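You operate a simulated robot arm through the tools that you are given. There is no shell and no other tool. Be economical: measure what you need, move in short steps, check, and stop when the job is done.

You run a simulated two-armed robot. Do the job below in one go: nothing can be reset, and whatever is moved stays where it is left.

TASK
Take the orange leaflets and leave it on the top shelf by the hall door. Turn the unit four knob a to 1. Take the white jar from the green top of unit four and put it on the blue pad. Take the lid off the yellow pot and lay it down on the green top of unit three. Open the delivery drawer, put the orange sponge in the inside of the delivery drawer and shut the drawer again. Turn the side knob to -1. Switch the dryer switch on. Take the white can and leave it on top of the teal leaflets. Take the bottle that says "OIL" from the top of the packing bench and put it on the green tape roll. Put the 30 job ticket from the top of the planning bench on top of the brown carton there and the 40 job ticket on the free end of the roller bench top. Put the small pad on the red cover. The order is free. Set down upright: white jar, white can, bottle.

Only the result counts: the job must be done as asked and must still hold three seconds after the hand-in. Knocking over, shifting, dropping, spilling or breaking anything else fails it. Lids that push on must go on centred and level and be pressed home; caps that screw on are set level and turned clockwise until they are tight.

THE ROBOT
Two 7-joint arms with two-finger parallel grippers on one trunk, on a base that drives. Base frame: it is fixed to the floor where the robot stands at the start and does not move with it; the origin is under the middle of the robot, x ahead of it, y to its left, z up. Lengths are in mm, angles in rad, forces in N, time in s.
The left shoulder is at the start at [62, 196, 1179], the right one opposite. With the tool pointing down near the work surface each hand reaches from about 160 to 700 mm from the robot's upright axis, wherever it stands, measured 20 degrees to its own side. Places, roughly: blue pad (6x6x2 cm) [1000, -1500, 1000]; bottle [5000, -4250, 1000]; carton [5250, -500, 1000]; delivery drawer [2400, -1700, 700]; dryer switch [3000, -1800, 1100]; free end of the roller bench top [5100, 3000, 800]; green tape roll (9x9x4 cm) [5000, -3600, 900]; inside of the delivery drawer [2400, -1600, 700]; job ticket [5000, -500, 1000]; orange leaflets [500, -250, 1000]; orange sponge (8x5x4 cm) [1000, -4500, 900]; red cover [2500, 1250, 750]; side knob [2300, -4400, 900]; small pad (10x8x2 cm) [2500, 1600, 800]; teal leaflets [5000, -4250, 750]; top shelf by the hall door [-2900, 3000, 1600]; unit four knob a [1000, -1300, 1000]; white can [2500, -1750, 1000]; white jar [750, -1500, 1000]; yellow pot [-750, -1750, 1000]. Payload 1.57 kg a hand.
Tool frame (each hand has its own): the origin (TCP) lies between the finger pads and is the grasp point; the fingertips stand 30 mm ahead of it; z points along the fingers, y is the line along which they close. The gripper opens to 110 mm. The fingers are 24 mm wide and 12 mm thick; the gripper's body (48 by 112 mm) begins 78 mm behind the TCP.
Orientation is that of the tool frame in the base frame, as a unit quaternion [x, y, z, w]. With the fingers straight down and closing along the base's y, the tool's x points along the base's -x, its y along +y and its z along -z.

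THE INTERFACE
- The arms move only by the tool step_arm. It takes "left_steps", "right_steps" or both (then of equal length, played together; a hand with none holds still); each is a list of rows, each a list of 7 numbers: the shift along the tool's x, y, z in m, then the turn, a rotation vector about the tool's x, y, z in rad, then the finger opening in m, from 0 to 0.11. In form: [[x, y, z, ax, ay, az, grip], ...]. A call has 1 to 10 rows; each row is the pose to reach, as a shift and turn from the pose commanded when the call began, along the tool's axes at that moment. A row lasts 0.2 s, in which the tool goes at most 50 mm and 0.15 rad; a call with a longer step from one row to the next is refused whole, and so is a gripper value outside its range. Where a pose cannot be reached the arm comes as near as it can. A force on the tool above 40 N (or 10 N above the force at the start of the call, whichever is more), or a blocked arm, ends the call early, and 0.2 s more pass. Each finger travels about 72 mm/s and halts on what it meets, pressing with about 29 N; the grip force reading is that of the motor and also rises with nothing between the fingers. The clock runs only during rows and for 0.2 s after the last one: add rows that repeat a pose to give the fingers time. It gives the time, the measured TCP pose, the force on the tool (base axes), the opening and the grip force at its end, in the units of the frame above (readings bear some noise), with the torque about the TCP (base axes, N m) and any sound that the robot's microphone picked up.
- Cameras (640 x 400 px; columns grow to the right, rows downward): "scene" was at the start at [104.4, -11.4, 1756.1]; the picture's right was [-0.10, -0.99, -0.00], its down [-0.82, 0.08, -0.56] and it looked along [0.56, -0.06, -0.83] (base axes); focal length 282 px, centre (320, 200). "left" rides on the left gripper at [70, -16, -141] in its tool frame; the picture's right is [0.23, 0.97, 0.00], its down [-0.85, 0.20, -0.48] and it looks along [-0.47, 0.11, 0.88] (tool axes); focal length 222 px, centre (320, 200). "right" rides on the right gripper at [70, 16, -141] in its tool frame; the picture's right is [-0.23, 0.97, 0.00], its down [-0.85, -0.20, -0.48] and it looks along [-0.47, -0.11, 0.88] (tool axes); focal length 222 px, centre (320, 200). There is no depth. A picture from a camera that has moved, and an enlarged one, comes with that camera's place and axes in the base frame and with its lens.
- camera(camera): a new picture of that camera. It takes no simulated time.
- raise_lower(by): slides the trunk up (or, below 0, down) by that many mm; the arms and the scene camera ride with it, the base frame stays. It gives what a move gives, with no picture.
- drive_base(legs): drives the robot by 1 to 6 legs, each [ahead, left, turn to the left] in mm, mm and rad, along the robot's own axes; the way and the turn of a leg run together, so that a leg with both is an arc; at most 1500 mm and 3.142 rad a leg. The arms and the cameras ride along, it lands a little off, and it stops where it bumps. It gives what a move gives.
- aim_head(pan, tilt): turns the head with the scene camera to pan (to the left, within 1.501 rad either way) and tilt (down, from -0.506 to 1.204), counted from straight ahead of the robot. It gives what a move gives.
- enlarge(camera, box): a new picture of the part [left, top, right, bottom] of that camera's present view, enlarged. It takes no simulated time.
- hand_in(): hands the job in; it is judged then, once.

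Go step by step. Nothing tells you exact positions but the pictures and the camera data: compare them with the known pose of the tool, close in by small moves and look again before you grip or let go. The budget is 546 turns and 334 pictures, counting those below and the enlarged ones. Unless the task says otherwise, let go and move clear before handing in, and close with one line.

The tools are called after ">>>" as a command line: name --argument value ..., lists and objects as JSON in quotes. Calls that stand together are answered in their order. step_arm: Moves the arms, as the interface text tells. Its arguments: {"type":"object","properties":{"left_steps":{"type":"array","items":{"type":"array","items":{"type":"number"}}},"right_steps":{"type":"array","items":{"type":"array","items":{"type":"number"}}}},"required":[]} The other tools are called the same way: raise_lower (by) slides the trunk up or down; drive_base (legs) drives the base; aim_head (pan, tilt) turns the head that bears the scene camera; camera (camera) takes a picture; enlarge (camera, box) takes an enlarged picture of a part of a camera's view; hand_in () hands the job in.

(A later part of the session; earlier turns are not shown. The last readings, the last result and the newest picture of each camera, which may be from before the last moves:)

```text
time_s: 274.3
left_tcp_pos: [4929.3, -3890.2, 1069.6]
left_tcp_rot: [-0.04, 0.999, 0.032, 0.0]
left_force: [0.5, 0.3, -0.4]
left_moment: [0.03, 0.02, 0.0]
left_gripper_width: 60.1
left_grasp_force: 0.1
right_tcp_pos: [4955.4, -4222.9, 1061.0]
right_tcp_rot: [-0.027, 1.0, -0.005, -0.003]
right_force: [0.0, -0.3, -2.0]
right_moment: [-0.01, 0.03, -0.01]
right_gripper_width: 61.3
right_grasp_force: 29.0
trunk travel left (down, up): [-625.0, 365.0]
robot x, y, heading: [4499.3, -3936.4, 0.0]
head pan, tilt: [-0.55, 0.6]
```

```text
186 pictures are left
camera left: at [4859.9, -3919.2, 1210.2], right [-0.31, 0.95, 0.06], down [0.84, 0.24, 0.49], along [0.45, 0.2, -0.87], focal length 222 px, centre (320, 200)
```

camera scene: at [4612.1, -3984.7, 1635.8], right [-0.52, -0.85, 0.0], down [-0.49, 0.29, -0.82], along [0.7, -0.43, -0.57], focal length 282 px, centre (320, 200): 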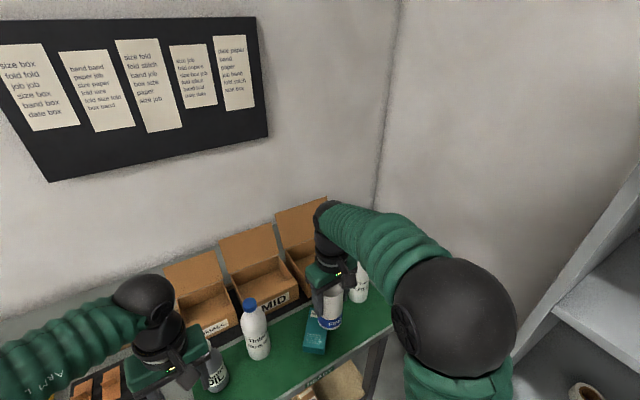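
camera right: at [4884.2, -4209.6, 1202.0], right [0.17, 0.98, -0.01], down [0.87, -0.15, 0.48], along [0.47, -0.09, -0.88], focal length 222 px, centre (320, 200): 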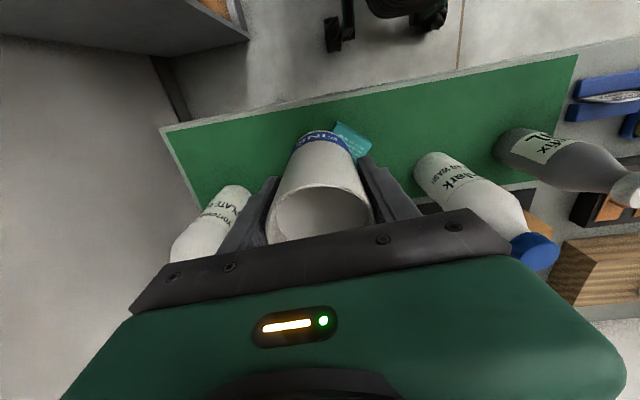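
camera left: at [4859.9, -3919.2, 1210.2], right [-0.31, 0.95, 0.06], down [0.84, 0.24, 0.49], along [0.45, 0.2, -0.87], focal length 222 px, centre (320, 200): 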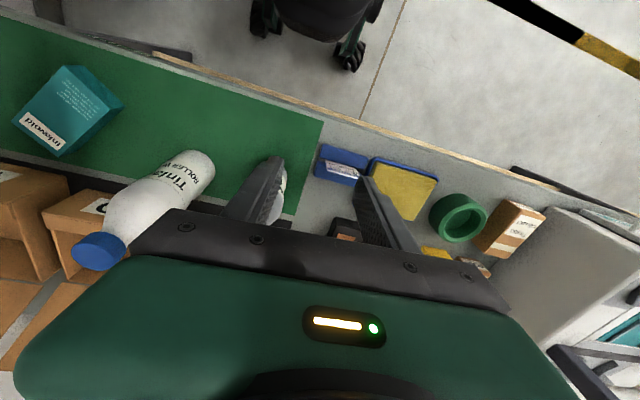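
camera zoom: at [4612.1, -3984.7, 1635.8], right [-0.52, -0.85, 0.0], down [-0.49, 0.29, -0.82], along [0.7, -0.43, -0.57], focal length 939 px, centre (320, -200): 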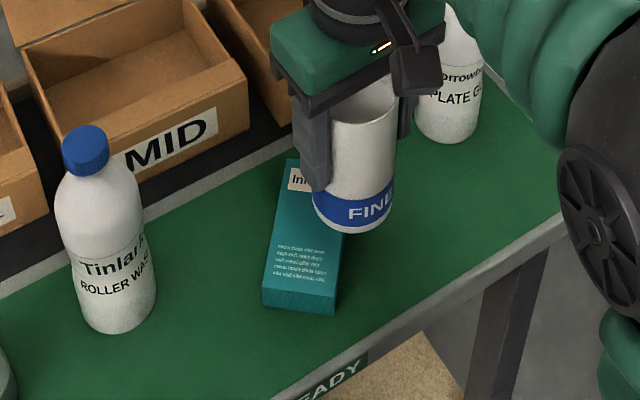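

>>> step_arm --right_steps '[[-0.03, 0.001, 0, 0, 0, 0, 0.05], [-0.048, 0.0015, 0.02, 0, 0, 0, 0.05], [-0.048, 0.002, 0.055, 0, 0, 0, 0.05], [-0.048, 0.002, 0.08, 0, 0, 0, 0.05]]'

>>> enlarge --camera "scene" --box '[240, 260, 400, 380]'

>>> camera --camera "left"

>>> camera --camera "right"

```text
time_s: 275.3
left_tcp_pos: [4929.0, -3889.8, 1071.3]
left_tcp_rot: [-0.04, 0.999, 0.033, 0.0]
left_force: [1.3, 0.2, -0.3]
left_moment: [0.01, 0.0, -0.01]
left_gripper_width: 60.0
left_grasp_force: 0.1
right_tcp_pos: [4999.7, -4218.5, 979.9]
right_tcp_rot: [-0.027, 1.0, -0.004, 0.0]
right_force: [0.0, -0.2, -1.9]
right_moment: [0.01, 0.03, -0.03]
right_gripper_width: 61.4
right_grasp_force: 28.5
trunk travel left (down, up): [-625.0, 365.0]
robot x, y, heading: [4499.4, -3936.8, -0.0]
head pan, tilt: [-0.55, 0.6]
```

```text
3.33 times, centred on (320, 320) of scene
camera zoom: at [4611.1, -3985.7, 1635.8], right [-0.52, -0.85, 0.0], down [-0.48, 0.29, -0.82], along [0.7, -0.43, -0.57], focal length 939 px, centre (320, -200)
```

zoom: 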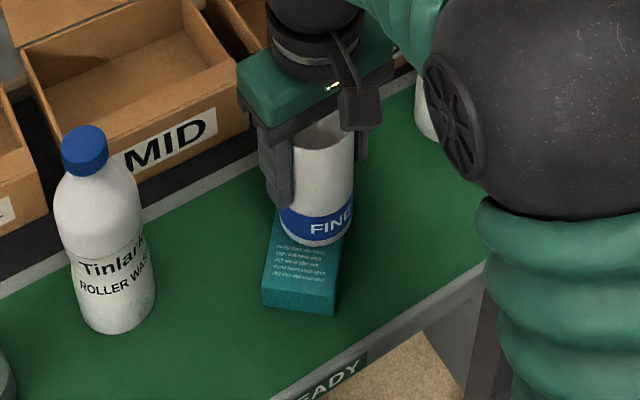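

```text
184 pictures are left
camera left: at [4858.7, -3919.9, 1210.7], right [-0.31, 0.95, 0.06], down [0.84, 0.24, 0.49], along [0.46, 0.2, -0.87], focal length 222 px, centre (320, 200)
```

left: 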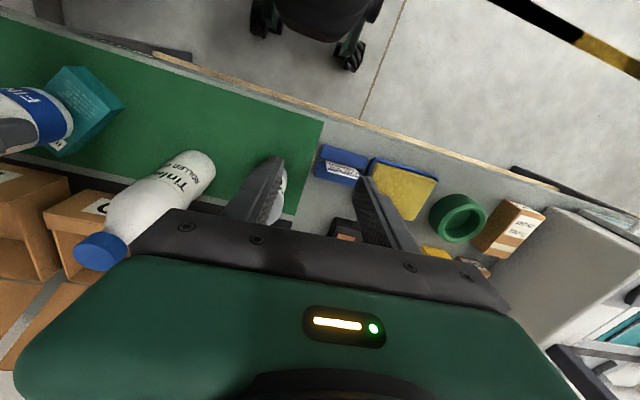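

```text
183 pictures are left
camera right: at [4928.9, -4205.1, 1121.6], right [0.17, 0.98, -0.01], down [0.87, -0.15, 0.48], along [0.47, -0.09, -0.88], focal length 222 px, centre (320, 200)
```

right: 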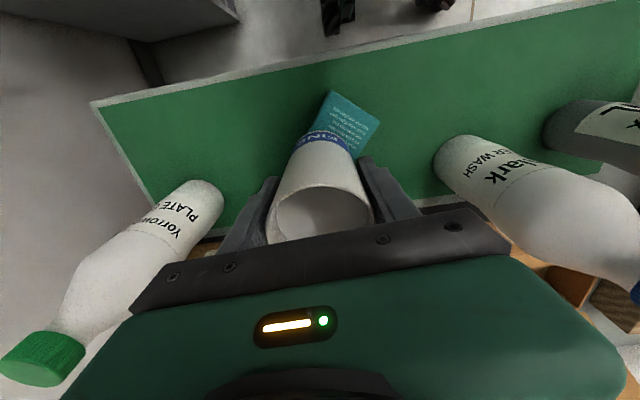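

The can is aligned over the pack within a few mm. I trim 3 mm and lower gently to contact.

>>> step_arm --right_steps '[[-0.002, 0.003, 0.0, 0, 0, 0, 0.05], [-0.002, 0.003, 0.005, 0, 0, 0, 0.05]]'

>>> enlarge --camera "scene" --box '[280, 290, 360, 360]'

```text
time_s: 275.9
left_tcp_pos: [4928.3, -3889.3, 1071.5]
left_tcp_rot: [-0.041, 0.999, 0.032, 0.002]
left_force: [-0.3, 0.0, 1.2]
left_moment: [0.01, 0.03, 0.02]
left_gripper_width: 60.0
left_grasp_force: 0.1
right_tcp_pos: [5000.9, -4214.8, 975.1]
right_tcp_rot: [-0.027, 1.0, -0.005, -0.001]
right_force: [0.0, 0.0, -1.3]
right_moment: [0.01, -0.02, 0.01]
right_gripper_width: 61.5
right_grasp_force: 29.1
trunk travel left (down, up): [-625.0, 365.0]
robot x, y, heading: [4498.1, -3935.6, 0.005]
head pan, tilt: [-0.55, 0.6]
```

```text
5.71 times, centred on (320, 325) of scene
camera zoom: at [4611.0, -3985.4, 1635.8], right [-0.52, -0.85, 0.0], down [-0.48, 0.29, -0.82], along [0.7, -0.43, -0.57], focal length 1609 px, centre (320, -514)
```

zoom: 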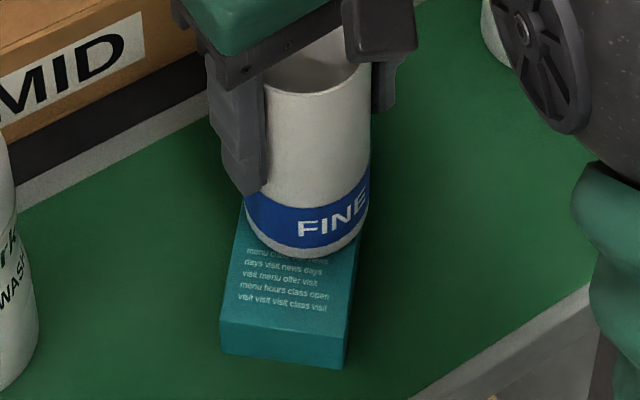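

>>> step_arm --right_steps '[[0, 0.0015, 0.003, 0, 0, 0, 0.05], [0, 0.0015, 0.006, 0, 0, 0, 0.05]]'

>>> step_arm --right_steps '[[0, 0, 0.003, 0, 0, 0, 0.05], [0, 0, 0.006, 0, 0, 0, 0.05]]'

>>> enlarge --camera "scene" --box '[280, 290, 360, 360]'

```text
time_s: 276.5
left_tcp_pos: [4926.7, -3888.4, 1071.4]
left_tcp_rot: [-0.04, 0.999, 0.031, 0.002]
left_force: [0.7, -0.6, 0.8]
left_moment: [-0.02, -0.02, -0.03]
left_gripper_width: 59.9
left_grasp_force: 0.0
right_tcp_pos: [5002.4, -4213.2, 967.9]
right_tcp_rot: [-0.027, 1.0, -0.005, -0.001]
right_force: [0.3, 0.0, 0.7]
right_moment: [0.1, -0.08, 0.02]
right_gripper_width: 61.4
right_grasp_force: 29.3
trunk travel left (down, up): [-625.0, 365.0]
robot x, y, heading: [4501.0, -3937.8, 0.005]
head pan, tilt: [-0.55, 0.6]
```

```text
time_s: 277.1
left_tcp_pos: [4925.8, -3888.3, 1072.0]
left_tcp_rot: [-0.041, 0.999, 0.031, 0.001]
left_force: [-0.1, 0.8, -0.4]
left_moment: [0.0, 0.0, 0.0]
left_gripper_width: 60.0
left_grasp_force: 0.0
right_tcp_pos: [5001.6, -4212.4, 963.4]
right_tcp_rot: [-0.027, 1.0, -0.005, 0.0]
right_force: [-1.7, -0.6, 24.2]
right_moment: [0.5, -0.16, 0.16]
right_gripper_width: 61.2
right_grasp_force: 29.1
trunk travel left (down, up): [-625.0, 365.0]
robot x, y, heading: [4502.2, -3936.4, 0.002]
head pan, tilt: [-0.55, 0.6]
```

```text
5.71 times, centred on (320, 325) of scene
camera zoom: at [4605.8, -3983.0, 1636.7], right [-0.52, -0.85, 0.0], down [-0.48, 0.29, -0.83], along [0.7, -0.43, -0.56], focal length 1609 px, centre (320, -514)
```

zoom: 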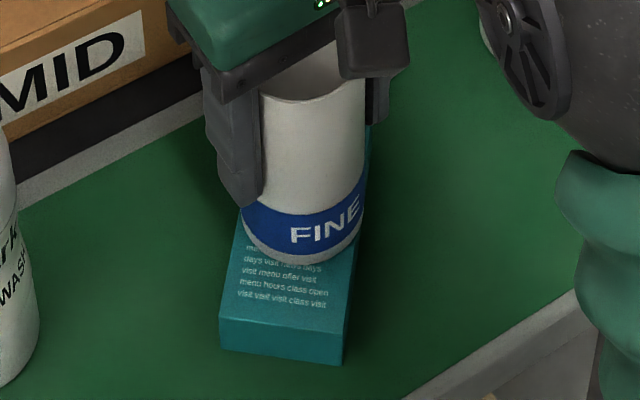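

The can rests on the pack. I open and lift away.

>>> step_arm --right_steps '[[0, 0, -0.004, 0, 0, 0, 0.06], [0, 0, -0.004, 0, 0, 0, 0.075], [0, 0, -0.004, 0, 0, 0, 0.09], [0, 0, -0.004, 0, 0, 0, 0.095], [0, 0, -0.03, 0, 0, 0, 0.095], [0, 0, -0.07, 0, 0, 0, 0.095], [0, 0, -0.11, 0, 0, 0, 0.095], [0, 0, -0.15, 0, 0, 0, 0.095], [0, 0, -0.19, 0, 0, 0, 0.095]]'

>>> camera --camera "scene"

```text
time_s: 279.1
left_tcp_pos: [4926.5, -3889.4, 1071.0]
left_tcp_rot: [-0.041, 0.999, 0.031, 0.002]
left_force: [0.5, 0.3, -0.6]
left_moment: [-0.05, 0.0, -0.02]
left_gripper_width: 59.9
left_grasp_force: 0.0
right_tcp_pos: [4999.9, -4212.9, 1153.1]
right_tcp_rot: [-0.028, 1.0, -0.005, -0.001]
right_force: [-0.6, 0.1, 0.5]
right_moment: [0.0, 0.03, -0.01]
right_gripper_width: 94.9
right_grasp_force: 0.1
trunk travel left (down, up): [-625.0, 365.0]
robot x, y, heading: [4499.8, -3934.1, 0.001]
head pan, tilt: [-0.55, 0.6]
```

```text
180 pictures are left
camera scene: at [4609.0, -3984.8, 1636.0], right [-0.52, -0.85, 0.0], down [-0.48, 0.29, -0.82], along [0.7, -0.43, -0.57], focal length 282 px, centre (320, 200)
```

scene: 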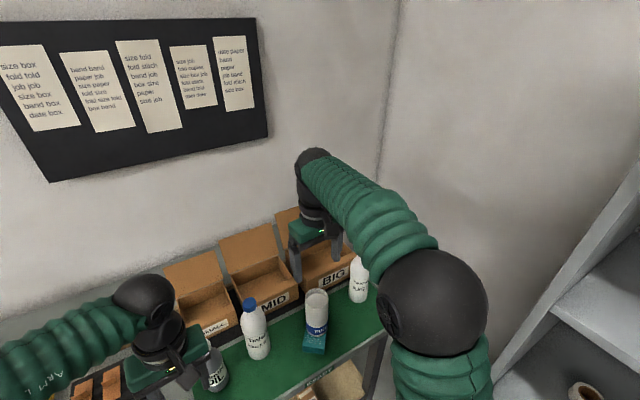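

The can stands on the teal pack. Now the OIL bottle with the left hand; I look at it and at the tape roll.

>>> step_arm --right_steps '[[0.04, 0, 0, 0, 0, 0, 0.095], [0.08, 0, 0, 0, 0, 0, 0.095], [0.12, 0, 0, 0, 0, 0, 0.095]]' --left_steps '[[0.03, 0.03, 0, 0, 0, 0, 0.09], [0.06, 0.06, -0.02, 0, 0, 0, 0.09], [0.09, 0.09, -0.04, 0, 0, 0, 0.09]]'

>>> aim_head --pan 0.15 --tilt 0.75

>>> camera --camera "scene"

>>> camera --camera "left"

```text
time_s: 279.9
left_tcp_pos: [4828.7, -3804.7, 1116.7]
left_tcp_rot: [-0.041, 0.999, 0.031, 0.003]
left_force: [0.3, -0.2, -0.1]
left_moment: [0.0, -0.02, 0.01]
left_gripper_width: 89.9
left_grasp_force: 0.1
right_tcp_pos: [4878.7, -4217.0, 1155.0]
right_tcp_rot: [-0.027, 1.0, -0.006, 0.0]
right_force: [-0.5, 0.8, 0.8]
right_moment: [0.03, -0.03, -0.02]
right_gripper_width: 94.9
right_grasp_force: 0.0
trunk travel left (down, up): [-625.0, 365.0]
robot x, y, heading: [4503.9, -3936.4, 0.002]
head pan, tilt: [-0.55, 0.6]
```

```text
time_s: 281.0
left_tcp_pos: [4830.8, -3808.7, 1117.1]
left_tcp_rot: [-0.04, 0.999, 0.032, 0.001]
left_force: [0.4, 0.5, -0.3]
left_moment: [-0.01, -0.01, 0.0]
left_gripper_width: 90.1
left_grasp_force: 0.1
right_tcp_pos: [4880.2, -4222.0, 1152.8]
right_tcp_rot: [-0.026, 1.0, -0.003, -0.001]
right_force: [-0.3, 0.1, 0.3]
right_moment: [0.0, 0.03, -0.01]
right_gripper_width: 95.0
right_grasp_force: 0.1
trunk travel left (down, up): [-625.0, 365.0]
robot x, y, heading: [4502.2, -3936.2, 0.002]
head pan, tilt: [0.15, 0.75]
```

```text
179 pictures are left
camera scene: at [4614.9, -3925.9, 1623.2], right [0.15, -0.99, 0.0], down [-0.68, -0.1, -0.73], along [0.72, 0.11, -0.68], focal length 282 px, centre (320, 200)
```

scene: 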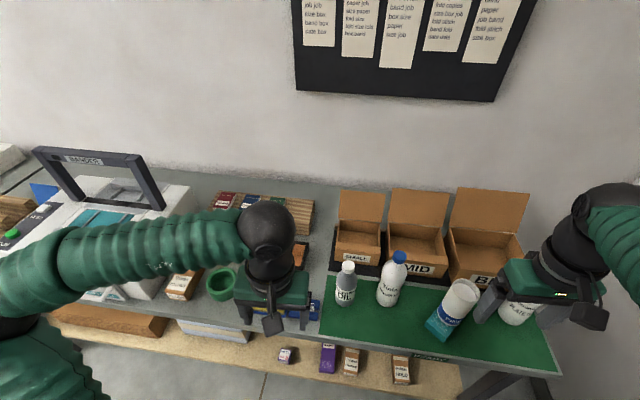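

```text
178 pictures are left
camera left: at [4760.6, -3838.2, 1256.8], right [-0.31, 0.95, 0.06], down [0.84, 0.24, 0.5], along [0.46, 0.2, -0.87], focal length 222 px, centre (320, 200)
```

left: 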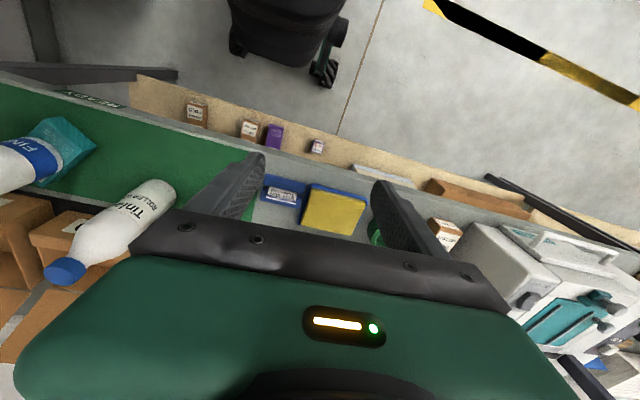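

>>> enlarge --camera "scene" --box '[190, 230, 430, 350]'

```text
2.67 times, centred on (310, 290) of scene
camera zoom: at [4614.9, -3925.9, 1623.2], right [0.15, -0.99, 0.0], down [-0.68, -0.1, -0.73], along [0.72, 0.11, -0.68], focal length 751 px, centre (347, -40)
```

zoom: 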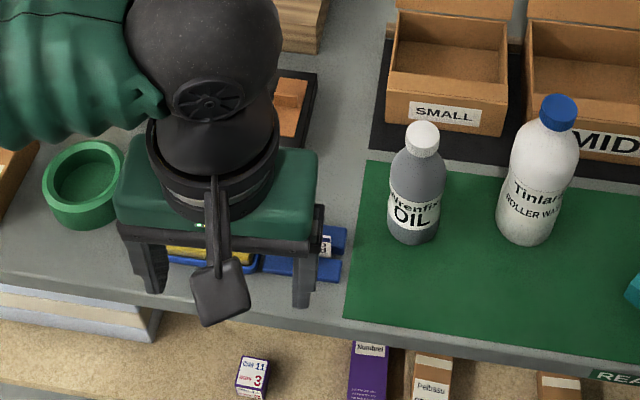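

OIL bottle at about [5018, -3935], top ≈ 1030. I bring the left hand (levelled) above it.

>>> step_arm --left_steps '[[-0.035, -0.028, -0.002, 0.02, 0, 0, 0.08], [-0.07, -0.056, -0.003, 0.04, 0, 0, 0.08], [-0.106, -0.084, -0.005, 0.064, 0, 0, 0.08], [-0.141, -0.112, -0.007, 0.064, 0, 0, 0.08], [-0.176, -0.14, -0.008, 0.064, 0, 0, 0.08]]'

>>> camera --camera "left"

>>> enlarge --camera "scene" --box '[190, 190, 430, 350]'

```text
time_s: 282.2
left_tcp_pos: [5022.0, -3937.9, 1113.8]
left_tcp_rot: [-0.04, 0.999, 0.002, 0.003]
left_force: [0.3, 0.5, 0.2]
left_moment: [0.03, 0.0, -0.01]
left_gripper_width: 80.0
left_grasp_force: 0.1
right_tcp_pos: [4881.6, -4222.7, 1149.9]
right_tcp_rot: [-0.027, 1.0, -0.003, -0.002]
right_force: [-0.1, -0.2, 1.2]
right_moment: [0.05, 0.01, 0.05]
right_gripper_width: 95.0
right_grasp_force: 0.0
trunk travel left (down, up): [-625.0, 365.0]
robot x, y, heading: [4500.8, -3936.2, 0.004]
head pan, tilt: [0.15, 0.75]
```

```text
176 pictures are left
camera left: at [4951.3, -3959.2, 1254.9], right [-0.3, 0.95, 0.0], down [0.83, 0.27, 0.48], along [0.46, 0.15, -0.88], focal length 222 px, centre (320, 200)
```

left: 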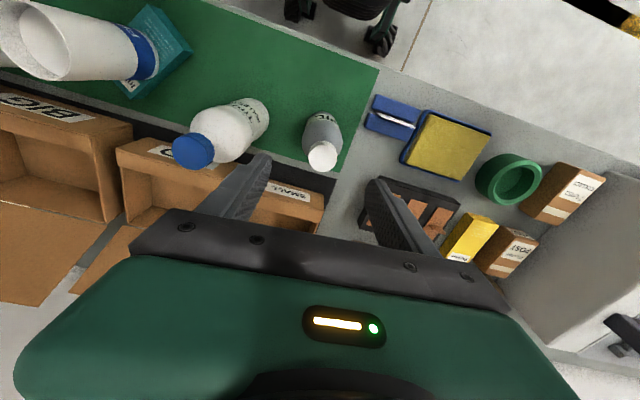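

```text
2.50 times, centred on (310, 270) of scene
camera zoom: at [4618.2, -3929.6, 1622.9], right [0.15, -0.99, 0.0], down [-0.68, -0.1, -0.73], along [0.72, 0.11, -0.68], focal length 704 px, centre (345, 25)
```

zoom: 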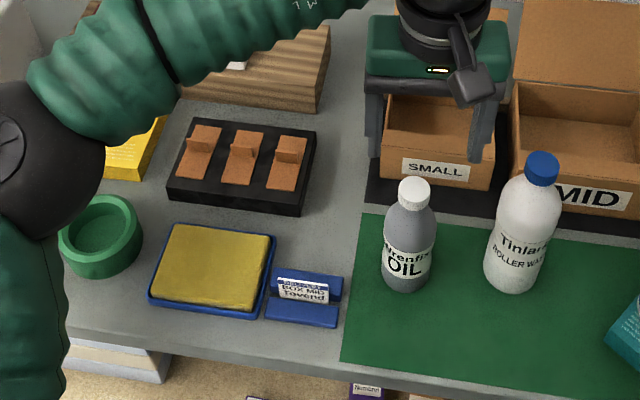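

>>> step_arm --left_steps '[[0.002, 0.003, 0.04, 0, 0, 0, 0.08], [0.002, 0.003, 0.08, 0, 0, 0, 0.08], [0.002, 0.003, 0.12, 0, 0, 0, 0.08], [0.002, 0.003, 0.153, 0, 0, 0, 0.08]]'

>>> camera --camera "left"

>>> enlarge --camera "scene" --box '[190, 190, 430, 350]'

```text
time_s: 283.2
left_tcp_pos: [5017.7, -3932.5, 962.4]
left_tcp_rot: [-0.04, 0.999, 0.0, 0.002]
left_force: [0.2, -0.1, 0.7]
left_moment: [0.02, 0.01, 0.0]
left_gripper_width: 80.0
left_grasp_force: 0.0
right_tcp_pos: [4881.8, -4220.8, 1152.6]
right_tcp_rot: [-0.026, 1.0, -0.005, -0.001]
right_force: [1.2, 0.5, -0.9]
right_moment: [0.02, 0.02, 0.01]
right_gripper_width: 95.0
right_grasp_force: 0.0
trunk travel left (down, up): [-625.0, 365.0]
robot x, y, heading: [4499.0, -3936.5, 0.003]
head pan, tilt: [0.15, 0.75]
```

```text
174 pictures are left
camera left: at [4946.5, -3954.2, 1103.3], right [-0.31, 0.95, 0.0], down [0.83, 0.27, 0.48], along [0.46, 0.15, -0.88], focal length 222 px, centre (320, 200)
```

left: 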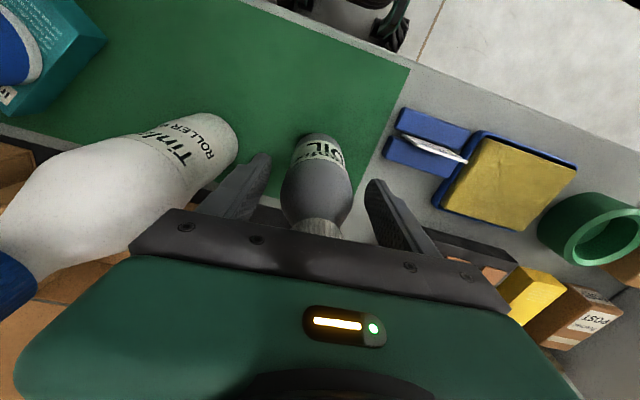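

```text
2.50 times, centred on (310, 270) of scene
camera zoom: at [4617.1, -3926.9, 1623.0], right [0.15, -0.99, 0.0], down [-0.68, -0.1, -0.73], along [0.72, 0.11, -0.68], focal length 704 px, centre (345, 25)
```

zoom: 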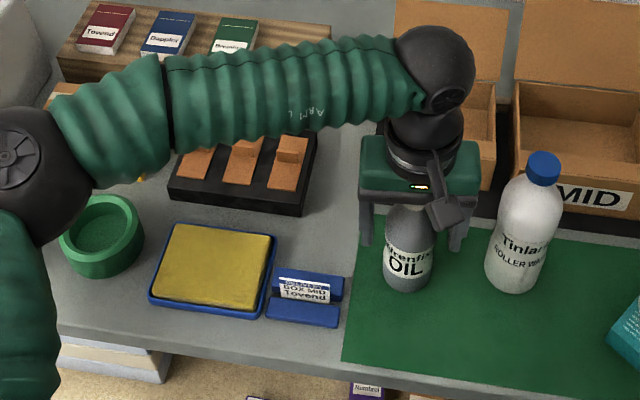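

>>> step_arm --left_steps '[[0, 0, 0, 0, 0, 0, 0.065], [0, 0, 0, 0, 0, 0, 0.055], [0, 0, 0, 0, 0, 0, 0.045], [0, 0, 0, 0, 0, 0, 0.045]]'

>>> step_arm --left_steps '[[0, 0, -0.02, 0, 0, 0, 0.045], [0, 0, -0.06, 0, 0, 0, 0.045], [0.0, 0, -0.1, 0, 0, 0, 0.045], [0, 0, -0.12, 0, 0, 0, 0.045]]'

>>> enlarge --camera "scene" --box '[190, 190, 430, 350]'

```text
time_s: 284.2
left_tcp_pos: [5017.5, -3933.2, 962.8]
left_tcp_rot: [-0.04, 0.999, -0.001, 0.002]
left_force: [-0.5, -2.7, -0.4]
left_moment: [-0.06, 0.01, -0.03]
left_gripper_width: 54.2
left_grasp_force: 28.7
right_tcp_pos: [4881.2, -4221.4, 1151.5]
right_tcp_rot: [-0.027, 1.0, -0.005, -0.001]
right_force: [0.0, 0.5, 0.0]
right_moment: [0.02, 0.01, 0.01]
right_gripper_width: 95.2
right_grasp_force: 0.1
trunk travel left (down, up): [-625.0, 365.0]
robot x, y, heading: [4504.8, -3935.5, 0.001]
head pan, tilt: [0.15, 0.75]
```

```text
time_s: 285.2
left_tcp_pos: [5014.4, -3932.9, 1082.4]
left_tcp_rot: [-0.041, 0.999, 0.001, 0.002]
left_force: [-0.2, 1.0, -4.9]
left_moment: [-0.01, 0.04, -0.01]
left_gripper_width: 54.4
left_grasp_force: 28.7
right_tcp_pos: [4881.7, -4220.7, 1151.2]
right_tcp_rot: [-0.027, 1.0, -0.005, -0.001]
right_force: [0.3, 0.3, -0.6]
right_moment: [0.0, -0.01, 0.01]
right_gripper_width: 95.0
right_grasp_force: 0.0
trunk travel left (down, up): [-625.0, 365.0]
robot x, y, heading: [4500.1, -3936.8, 0.006]
head pan, tilt: [0.15, 0.75]
```

```text
2.50 times, centred on (310, 270) of scene
camera zoom: at [4616.9, -3927.0, 1623.0], right [0.15, -0.99, 0.0], down [-0.68, -0.1, -0.73], along [0.72, 0.11, -0.68], focal length 704 px, centre (345, 25)
```

zoom: 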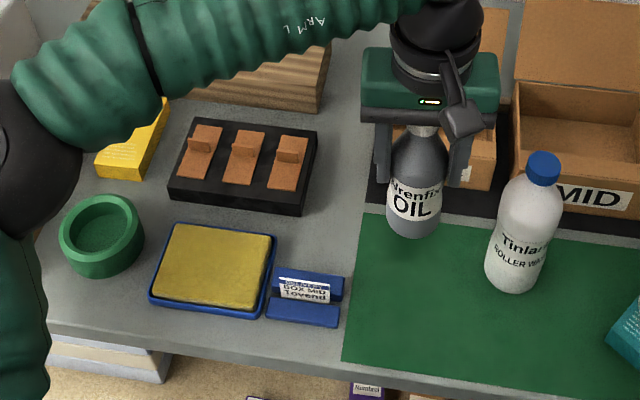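

>>> enlarge --camera "scene" --box '[200, 250, 260, 310]'

>>> camera --camera "left"

```text
6.67 times, centred on (230, 280) of scene
camera zoom: at [4616.9, -3927.0, 1623.0], right [0.15, -0.99, 0.0], down [-0.68, -0.1, -0.73], along [0.72, 0.11, -0.68], focal length 1877 px, centre (920, -333)
```

zoom: 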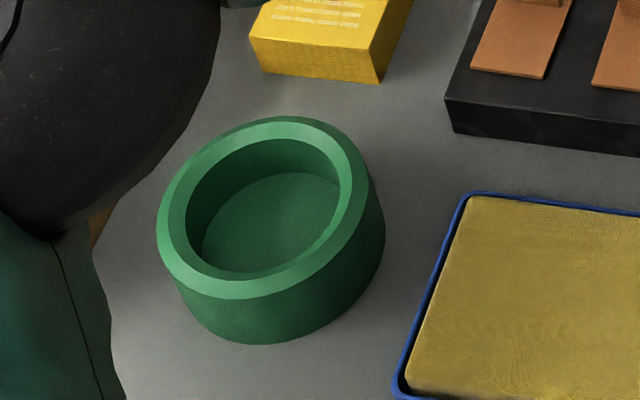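

```text
170 pictures are left
camera left: at [4944.7, -3954.0, 1224.0], right [-0.31, 0.95, 0.0], down [0.83, 0.27, 0.48], along [0.46, 0.15, -0.88], focal length 222 px, centre (320, 200)
```

left: 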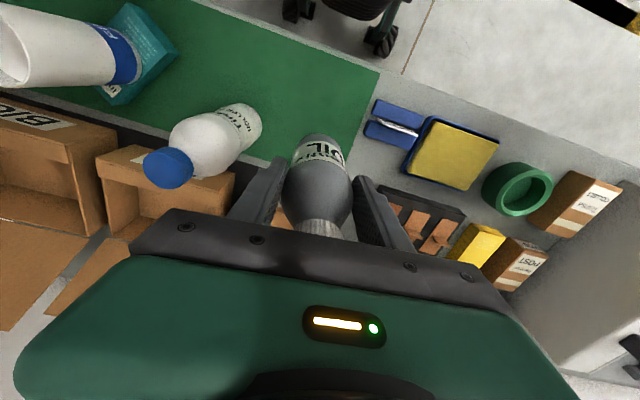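

The roll is a ring with a shallow recess (≈66 mm) around [5008, -3573]. I carry the bottle there at height.

>>> step_arm --left_steps '[[-0.003, 0.045, 0, 0, 0, 0, 0.045], [-0.006, 0.09, 0, 0, 0, 0, 0.045], [-0.009, 0.135, 0, 0, 0, 0, 0.045], [-0.012, 0.18, 0, 0, 0, 0, 0.045], [-0.015, 0.225, 0, 0, 0, 0, 0.045], [-0.018, 0.27, 0, 0, 0, 0, 0.045], [-0.021, 0.315, 0, 0, 0, 0, 0.045], [-0.023, 0.359, 0, 0, 0, 0, 0.045], [-0.023, 0.359, 0.02, 0, 0, 0, 0.045]]'

>>> aim_head --pan 0.6 --tilt 0.75

>>> camera --camera "scene"

>>> camera --camera "left"

```text
time_s: 287.2
left_tcp_pos: [5010.7, -3570.2, 1062.6]
left_tcp_rot: [-0.04, 0.999, -0.001, 0.003]
left_force: [-0.3, -0.7, -4.7]
left_moment: [0.02, 0.03, 0.03]
left_gripper_width: 54.2
left_grasp_force: 29.1
right_tcp_pos: [4880.9, -4217.7, 1152.9]
right_tcp_rot: [-0.027, 1.0, -0.006, -0.002]
right_force: [0.5, 0.1, -0.6]
right_moment: [-0.01, 0.03, 0.0]
right_gripper_width: 95.0
right_grasp_force: 0.1
trunk travel left (down, up): [-625.0, 365.0]
robot x, y, heading: [4501.1, -3931.0, 0.0]
head pan, tilt: [0.15, 0.75]
```

```text
time_s: 288.1
left_tcp_pos: [5009.3, -3571.2, 1062.6]
left_tcp_rot: [-0.041, 0.999, -0.001, 0.002]
left_force: [-0.6, 0.3, -4.7]
left_moment: [-0.03, 0.05, 0.0]
left_gripper_width: 53.9
left_grasp_force: 28.7
right_tcp_pos: [4880.5, -4219.5, 1153.1]
right_tcp_rot: [-0.027, 1.0, -0.005, -0.001]
right_force: [-0.2, 0.1, -0.5]
right_moment: [0.0, 0.01, 0.0]
right_gripper_width: 94.8
right_grasp_force: 0.1
trunk travel left (down, up): [-625.0, 365.0]
robot x, y, heading: [4498.0, -3935.7, -0.003]
head pan, tilt: [0.6, 0.75]
```

```text
169 pictures are left
camera scene: at [4602.7, -3889.5, 1623.0], right [0.57, -0.82, 0.0], down [-0.56, -0.39, -0.73], along [0.6, 0.41, -0.68], focal length 282 px, centre (320, 200)
```

scene: 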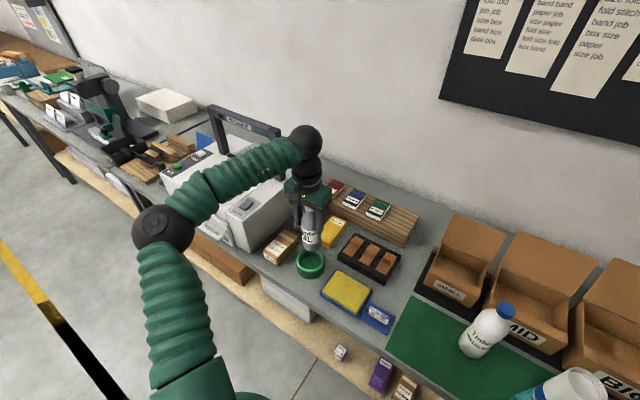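

```text
168 pictures are left
camera left: at [4939.1, -3592.3, 1204.8], right [-0.31, 0.95, 0.0], down [0.83, 0.27, 0.48], along [0.46, 0.14, -0.88], focal length 222 px, centre (320, 200)
```

left: 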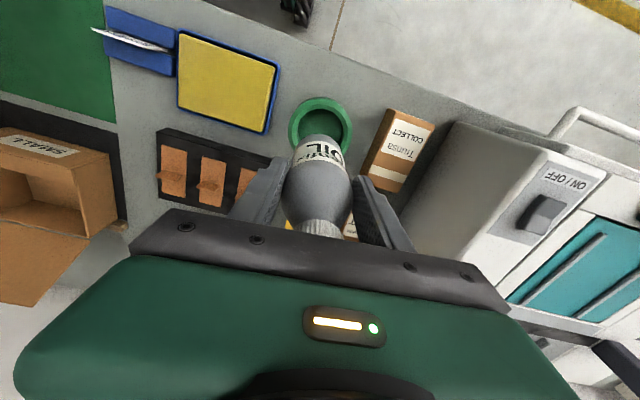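

>>> enlarge --camera "scene" --box '[270, 210, 350, 290]'

>>> enlarge --camera "left" --box '[260, 80, 400, 240]'

```text
5.00 times, centred on (310, 250) of scene
camera zoom: at [4602.7, -3889.5, 1623.0], right [0.57, -0.82, 0.0], down [-0.56, -0.39, -0.73], along [0.6, 0.41, -0.68], focal length 1408 px, centre (370, -50)
```

zoom: 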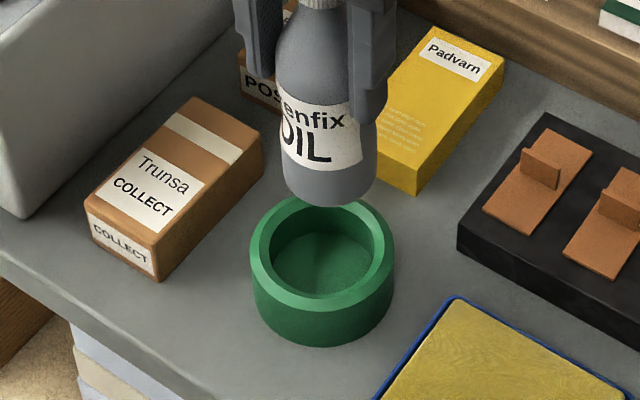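

```text
2.50 times, centred on (330, 160) of left
camera zoom: at [4939.1, -3592.3, 1204.8], right [-0.31, 0.95, 0.0], down [0.83, 0.27, 0.48], along [0.46, 0.14, -0.88], focal length 555 px, centre (295, 300)
```

zoom: 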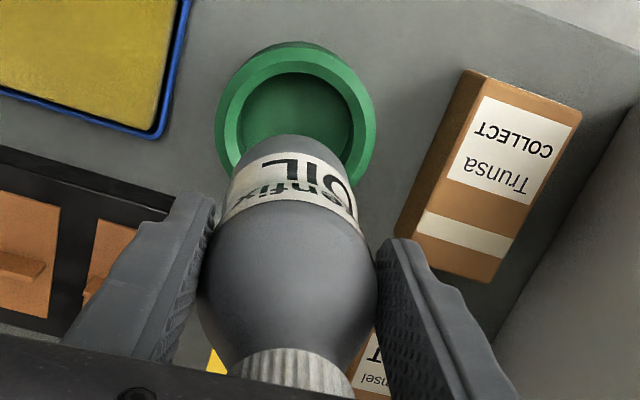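

I lower the bottle to just above the rim with a small +y trim, then compare again.

>>> step_arm --left_steps '[[0, 0.005, 0.015, 0, 0, 0, 0.045], [0, 0.005, 0.035, 0, 0, 0, 0.045], [0, 0.005, 0.042, 0, 0, 0, 0.045]]'

>>> enlarge --camera "scene" --box '[270, 210, 350, 290]'

>>> enlarge --camera "left" --box '[260, 80, 400, 240]'

```text
time_s: 288.9
left_tcp_pos: [5009.5, -3566.2, 1020.5]
left_tcp_rot: [-0.041, 0.999, -0.001, 0.003]
left_force: [0.3, -0.4, -4.6]
left_moment: [-0.02, 0.06, -0.02]
left_gripper_width: 54.2
left_grasp_force: 28.6
right_tcp_pos: [4880.3, -4219.0, 1153.5]
right_tcp_rot: [-0.027, 1.0, -0.005, -0.002]
right_force: [0.1, 0.6, -0.4]
right_moment: [-0.02, -0.01, -0.02]
right_gripper_width: 94.9
right_grasp_force: 0.0
trunk travel left (down, up): [-625.0, 365.0]
robot x, y, heading: [4500.6, -3936.6, 0.001]
head pan, tilt: [0.6, 0.75]
```

```text
5.00 times, centred on (310, 250) of scene
camera zoom: at [4602.8, -3889.2, 1623.0], right [0.57, -0.82, 0.0], down [-0.56, -0.39, -0.73], along [0.6, 0.41, -0.68], focal length 1408 px, centre (370, -50)
```

zoom: 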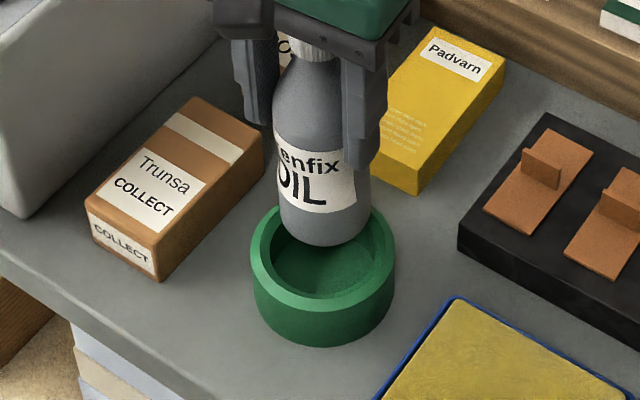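

```text
2.50 times, centred on (330, 160) of left
camera zoom: at [4939.0, -3587.2, 1161.7], right [-0.31, 0.95, 0.0], down [0.83, 0.27, 0.48], along [0.46, 0.14, -0.88], focal length 555 px, centre (295, 300)
```

zoom: 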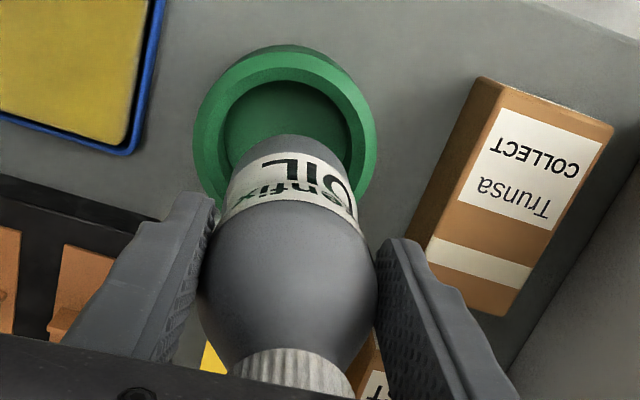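

The base still sits forward of the ring's centre: I shift by about (−13, −6.5) mm at this height and compare again.

>>> step_arm --left_steps '[[0.007, -0.003, 0, 0, 0, 0, 0.045], [0.0135, -0.0054, 0.0, 0, 0, 0, 0.045]]'

>>> enlarge --camera "scene" --box '[280, 225, 340, 285]'

>>> enlarge --camera "left" --box '[260, 80, 400, 240]'

```text
time_s: 289.5
left_tcp_pos: [4996.2, -3573.6, 1022.0]
left_tcp_rot: [-0.042, 0.999, -0.001, 0.002]
left_force: [-0.1, 0.4, -3.8]
left_moment: [-0.04, 0.05, -0.02]
left_gripper_width: 54.2
left_grasp_force: 28.9
right_tcp_pos: [4880.4, -4218.8, 1153.8]
right_tcp_rot: [-0.027, 1.0, -0.005, -0.001]
right_force: [-0.9, 0.5, 0.3]
right_moment: [0.01, -0.04, -0.01]
right_gripper_width: 95.2
right_grasp_force: 0.0
trunk travel left (down, up): [-625.0, 365.0]
robot x, y, heading: [4498.9, -3937.1, 0.007]
head pan, tilt: [0.6, 0.75]
```

```text
6.67 times, centred on (310, 255) of scene
camera zoom: at [4602.3, -3889.4, 1623.0], right [0.57, -0.82, 0.0], down [-0.56, -0.39, -0.73], along [0.6, 0.41, -0.68], focal length 1877 px, centre (387, -167)
```

zoom: 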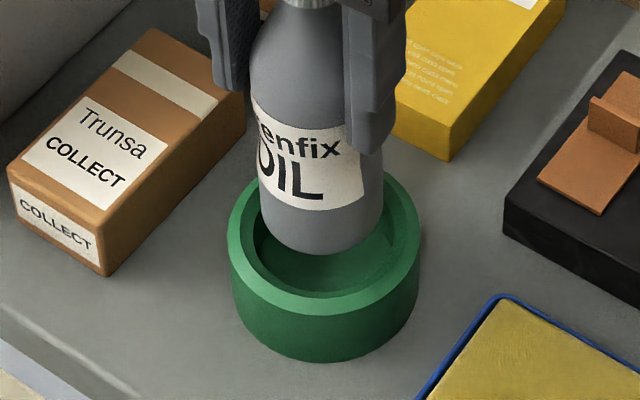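

```text
2.50 times, centred on (330, 160) of left
camera zoom: at [4925.7, -3593.8, 1162.3], right [-0.31, 0.95, 0.0], down [0.83, 0.27, 0.48], along [0.46, 0.14, -0.88], focal length 555 px, centre (295, 300)
```

zoom: 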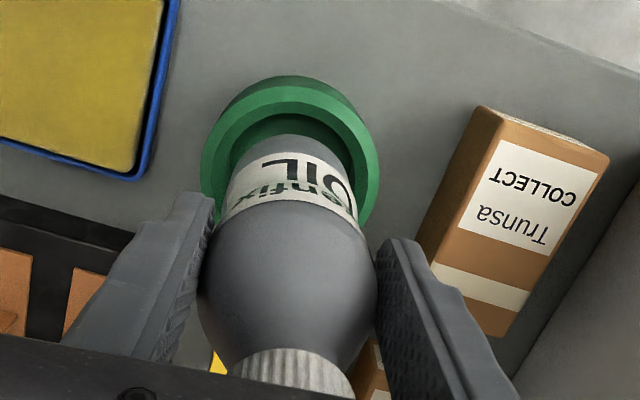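

Nearly concentric now. I lower 14 mm with a 1 mm trim and look.

>>> step_arm --left_steps '[[0.001, -0.001, 0.006, 0, 0, 0, 0.045], [0.001, -0.001, 0.014, 0, 0, 0, 0.045]]'

>>> enlarge --camera "scene" --box '[280, 225, 340, 285]'

>>> enlarge --camera "left" --box '[260, 80, 400, 240]'

```text
time_s: 290.1
left_tcp_pos: [4994.7, -3573.1, 1006.5]
left_tcp_rot: [-0.041, 0.999, -0.001, 0.003]
left_force: [-0.9, -0.2, -5.4]
left_moment: [-0.02, 0.06, 0.01]
left_gripper_width: 54.3
left_grasp_force: 28.9
right_tcp_pos: [4880.0, -4218.5, 1153.0]
right_tcp_rot: [-0.027, 1.0, -0.005, -0.001]
right_force: [0.2, 0.2, 0.1]
right_moment: [0.0, -0.02, 0.03]
right_gripper_width: 95.2
right_grasp_force: 0.0
trunk travel left (down, up): [-625.0, 365.0]
robot x, y, heading: [4500.0, -3937.4, 0.002]
head pan, tilt: [0.6, 0.75]
```

```text
6.67 times, centred on (310, 255) of scene
camera zoom: at [4602.8, -3889.1, 1623.0], right [0.57, -0.82, 0.0], down [-0.56, -0.39, -0.73], along [0.6, 0.41, -0.68], focal length 1877 px, centre (387, -167)
```

zoom: 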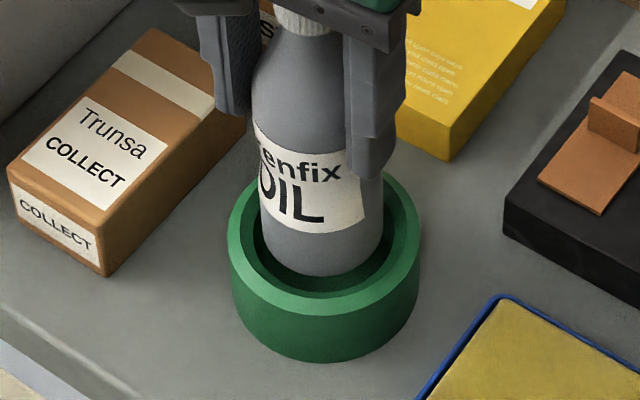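

```text
2.50 times, centred on (330, 160) of left
camera zoom: at [4924.7, -3594.5, 1147.4], right [-0.31, 0.95, 0.0], down [0.83, 0.27, 0.48], along [0.46, 0.14, -0.88], focal length 555 px, centre (295, 300)
```

zoom: 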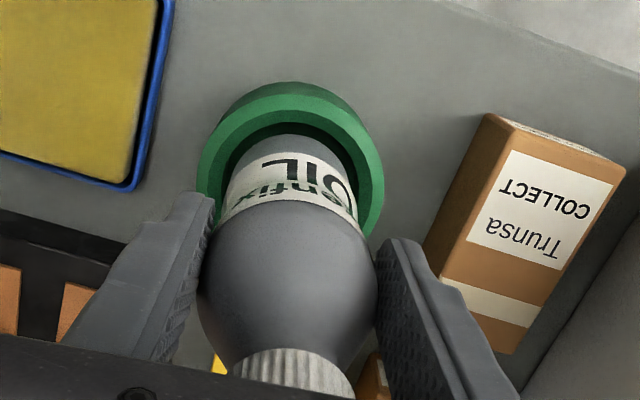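

>>> step_arm --left_steps '[[0, -0.001, 0.004, 0, 0, 0, 0.045], [0, -0.001, 0.008, 0, 0, 0, 0.045], [0, -0.001, 0.012, 0, 0, 0, 0.045]]'

>>> enlarge --camera "scene" --box '[280, 225, 340, 285]'

```text
time_s: 290.9
left_tcp_pos: [4995.8, -3573.7, 995.2]
left_tcp_rot: [-0.041, 0.999, 0.0, 0.002]
left_force: [-0.5, 1.3, -4.1]
left_moment: [0.01, 0.05, 0.02]
left_gripper_width: 54.0
left_grasp_force: 28.8
right_tcp_pos: [4882.7, -4219.5, 1153.2]
right_tcp_rot: [-0.027, 1.0, -0.005, -0.001]
right_force: [0.4, 0.2, -0.3]
right_moment: [0.02, 0.01, 0.01]
right_gripper_width: 94.9
right_grasp_force: 0.0
trunk travel left (down, up): [-625.0, 365.0]
robot x, y, heading: [4497.9, -3932.6, 0.0]
head pan, tilt: [0.6, 0.75]
```

```text
6.67 times, centred on (310, 255) of scene
camera zoom: at [4602.8, -3889.2, 1623.0], right [0.57, -0.82, 0.0], down [-0.56, -0.39, -0.73], along [0.6, 0.41, -0.68], focal length 1877 px, centre (387, -167)
```

zoom: 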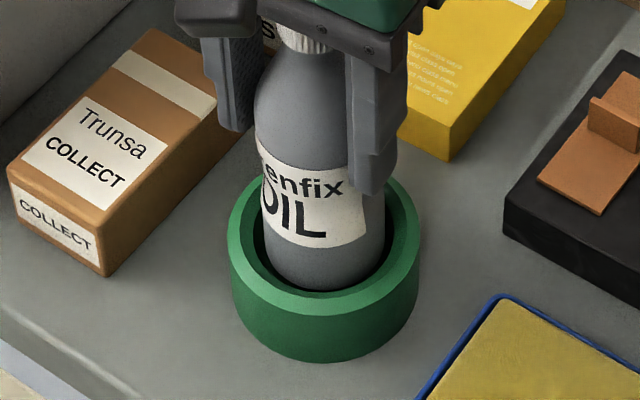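

>>> step_arm --left_steps '[[0, 0, 0.004, 0, 0, 0, 0.045], [0, 0, 0.007, 0, 0, 0, 0.045]]'

>>> enlarge --camera "scene" --box '[280, 225, 340, 285]'

```text
time_s: 291.5
left_tcp_pos: [4995.2, -3573.8, 986.9]
left_tcp_rot: [-0.04, 0.999, -0.001, 0.003]
left_force: [0.6, 0.8, -4.0]
left_moment: [-0.01, 0.06, -0.02]
left_gripper_width: 54.4
left_grasp_force: 28.8
right_tcp_pos: [4881.3, -4218.8, 1152.6]
right_tcp_rot: [-0.027, 1.0, -0.005, -0.002]
right_force: [-0.1, -0.1, 0.3]
right_moment: [0.02, -0.01, -0.04]
right_gripper_width: 94.9
right_grasp_force: 0.1
trunk travel left (down, up): [-625.0, 365.0]
robot x, y, heading: [4497.6, -3936.8, -0.007]
head pan, tilt: [0.6, 0.75]
```

```text
6.67 times, centred on (310, 255) of scene
camera zoom: at [4602.8, -3889.2, 1623.0], right [0.57, -0.82, 0.0], down [-0.56, -0.39, -0.73], along [0.6, 0.41, -0.68], focal length 1877 px, centre (387, -167)
```

zoom: 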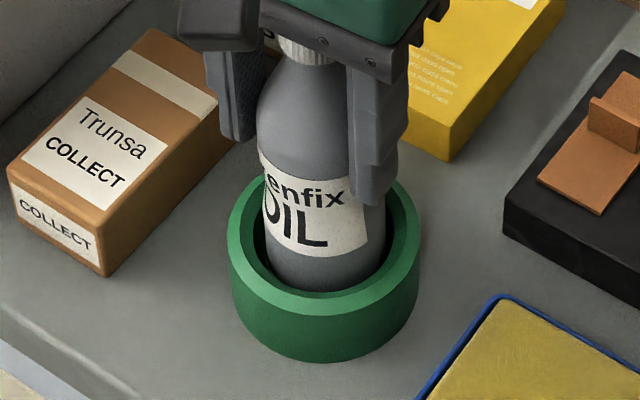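

>>> step_arm --left_steps '[[0, 0, 0.004, 0, 0, 0, 0.045], [0, 0, 0.008, 0, 0, 0, 0.045]]'

>>> step_arm --left_steps '[[0, 0, 0.003, 0, 0, 0, 0.045], [0, 0, 0.006, 0, 0, 0, 0.045]]'

>>> enlarge --camera "scene" --box '[280, 225, 340, 285]'

```text
time_s: 292.1
left_tcp_pos: [4995.2, -3573.8, 980.2]
left_tcp_rot: [-0.041, 0.999, 0.0, 0.003]
left_force: [0.6, 0.4, -3.7]
left_moment: [-0.02, 0.04, 0.0]
left_gripper_width: 54.2
left_grasp_force: 29.0
right_tcp_pos: [4881.5, -4219.3, 1152.8]
right_tcp_rot: [-0.028, 1.0, -0.005, -0.001]
right_force: [-0.4, 0.4, 0.7]
right_moment: [0.01, -0.05, -0.01]
right_gripper_width: 95.1
right_grasp_force: 0.1
trunk travel left (down, up): [-625.0, 365.0]
robot x, y, heading: [4499.7, -3935.4, 0.007]
head pan, tilt: [0.6, 0.75]
```

```text
time_s: 292.7
left_tcp_pos: [4994.4, -3572.7, 973.7]
left_tcp_rot: [-0.04, 0.999, 0.001, 0.004]
left_force: [1.7, 1.2, 3.4]
left_moment: [0.28, -0.08, -0.04]
left_gripper_width: 54.2
left_grasp_force: 29.3
right_tcp_pos: [4879.6, -4218.9, 1153.8]
right_tcp_rot: [-0.026, 1.0, -0.005, 0.0]
right_force: [-0.8, 0.7, -1.0]
right_moment: [-0.04, -0.01, -0.02]
right_gripper_width: 95.2
right_grasp_force: 0.2
trunk travel left (down, up): [-625.0, 365.0]
robot x, y, heading: [4497.3, -3936.1, 0.001]
head pan, tilt: [0.6, 0.75]
```

```text
6.67 times, centred on (310, 255) of scene
camera zoom: at [4600.9, -3890.6, 1623.3], right [0.57, -0.82, 0.0], down [-0.56, -0.39, -0.73], along [0.6, 0.41, -0.68], focal length 1877 px, centre (387, -167)
```

zoom: 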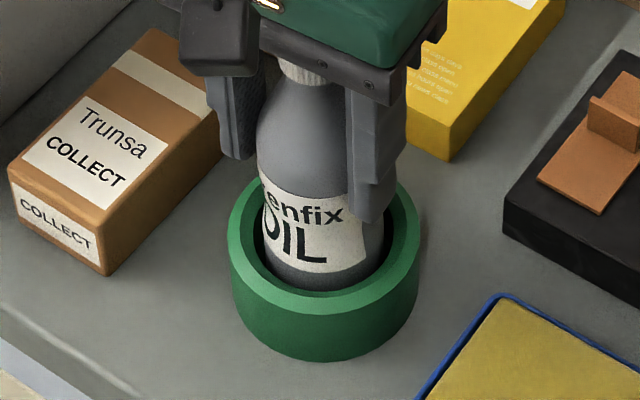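

Base touches the roll's floor. I open and lift straight up.

>>> step_arm --left_steps '[[0, 0, 0, 0, 0, 0, 0.056], [0, 0, 0, 0, 0, 0, 0.066], [0, 0, 0, 0, 0, 0, 0.076], [0, 0, 0, 0, 0, 0, 0.08], [0, 0, -0.03, 0, 0, 0, 0.08], [0, 0, -0.07, 0, 0, 0, 0.08], [0, 0, -0.11, 0, 0, 0, 0.08], [0, 0, -0.15, 0, 0, 0, 0.08], [0, 0, -0.19, 0, 0, 0, 0.08]]'

>>> enlarge --camera "scene" --box '[250, 195, 370, 295]'

```text
time_s: 294.7
left_tcp_pos: [4996.7, -3576.2, 1164.0]
left_tcp_rot: [-0.04, 0.999, -0.001, 0.003]
left_force: [0.7, -0.6, -0.2]
left_moment: [0.04, 0.0, 0.01]
left_gripper_width: 79.8
left_grasp_force: 0.1
right_tcp_pos: [4880.2, -4221.0, 1152.2]
right_tcp_rot: [-0.027, 1.0, -0.005, -0.001]
right_force: [-0.1, 0.3, -0.2]
right_moment: [0.0, -0.04, 0.01]
right_gripper_width: 94.9
right_grasp_force: 0.1
trunk travel left (down, up): [-625.0, 365.0]
robot x, y, heading: [4502.4, -3936.3, 0.002]
head pan, tilt: [0.6, 0.75]
```

```text
4.00 times, centred on (310, 245) of scene
camera zoom: at [4601.8, -3891.3, 1623.1], right [0.57, -0.82, 0.0], down [-0.56, -0.39, -0.73], along [0.6, 0.41, -0.68], focal length 1126 px, centre (360, 20)
```

zoom: 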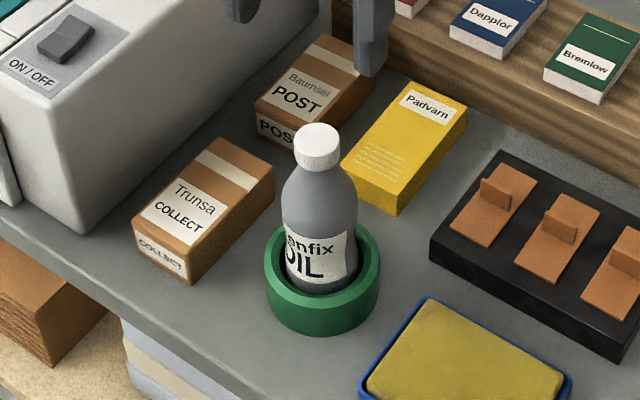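

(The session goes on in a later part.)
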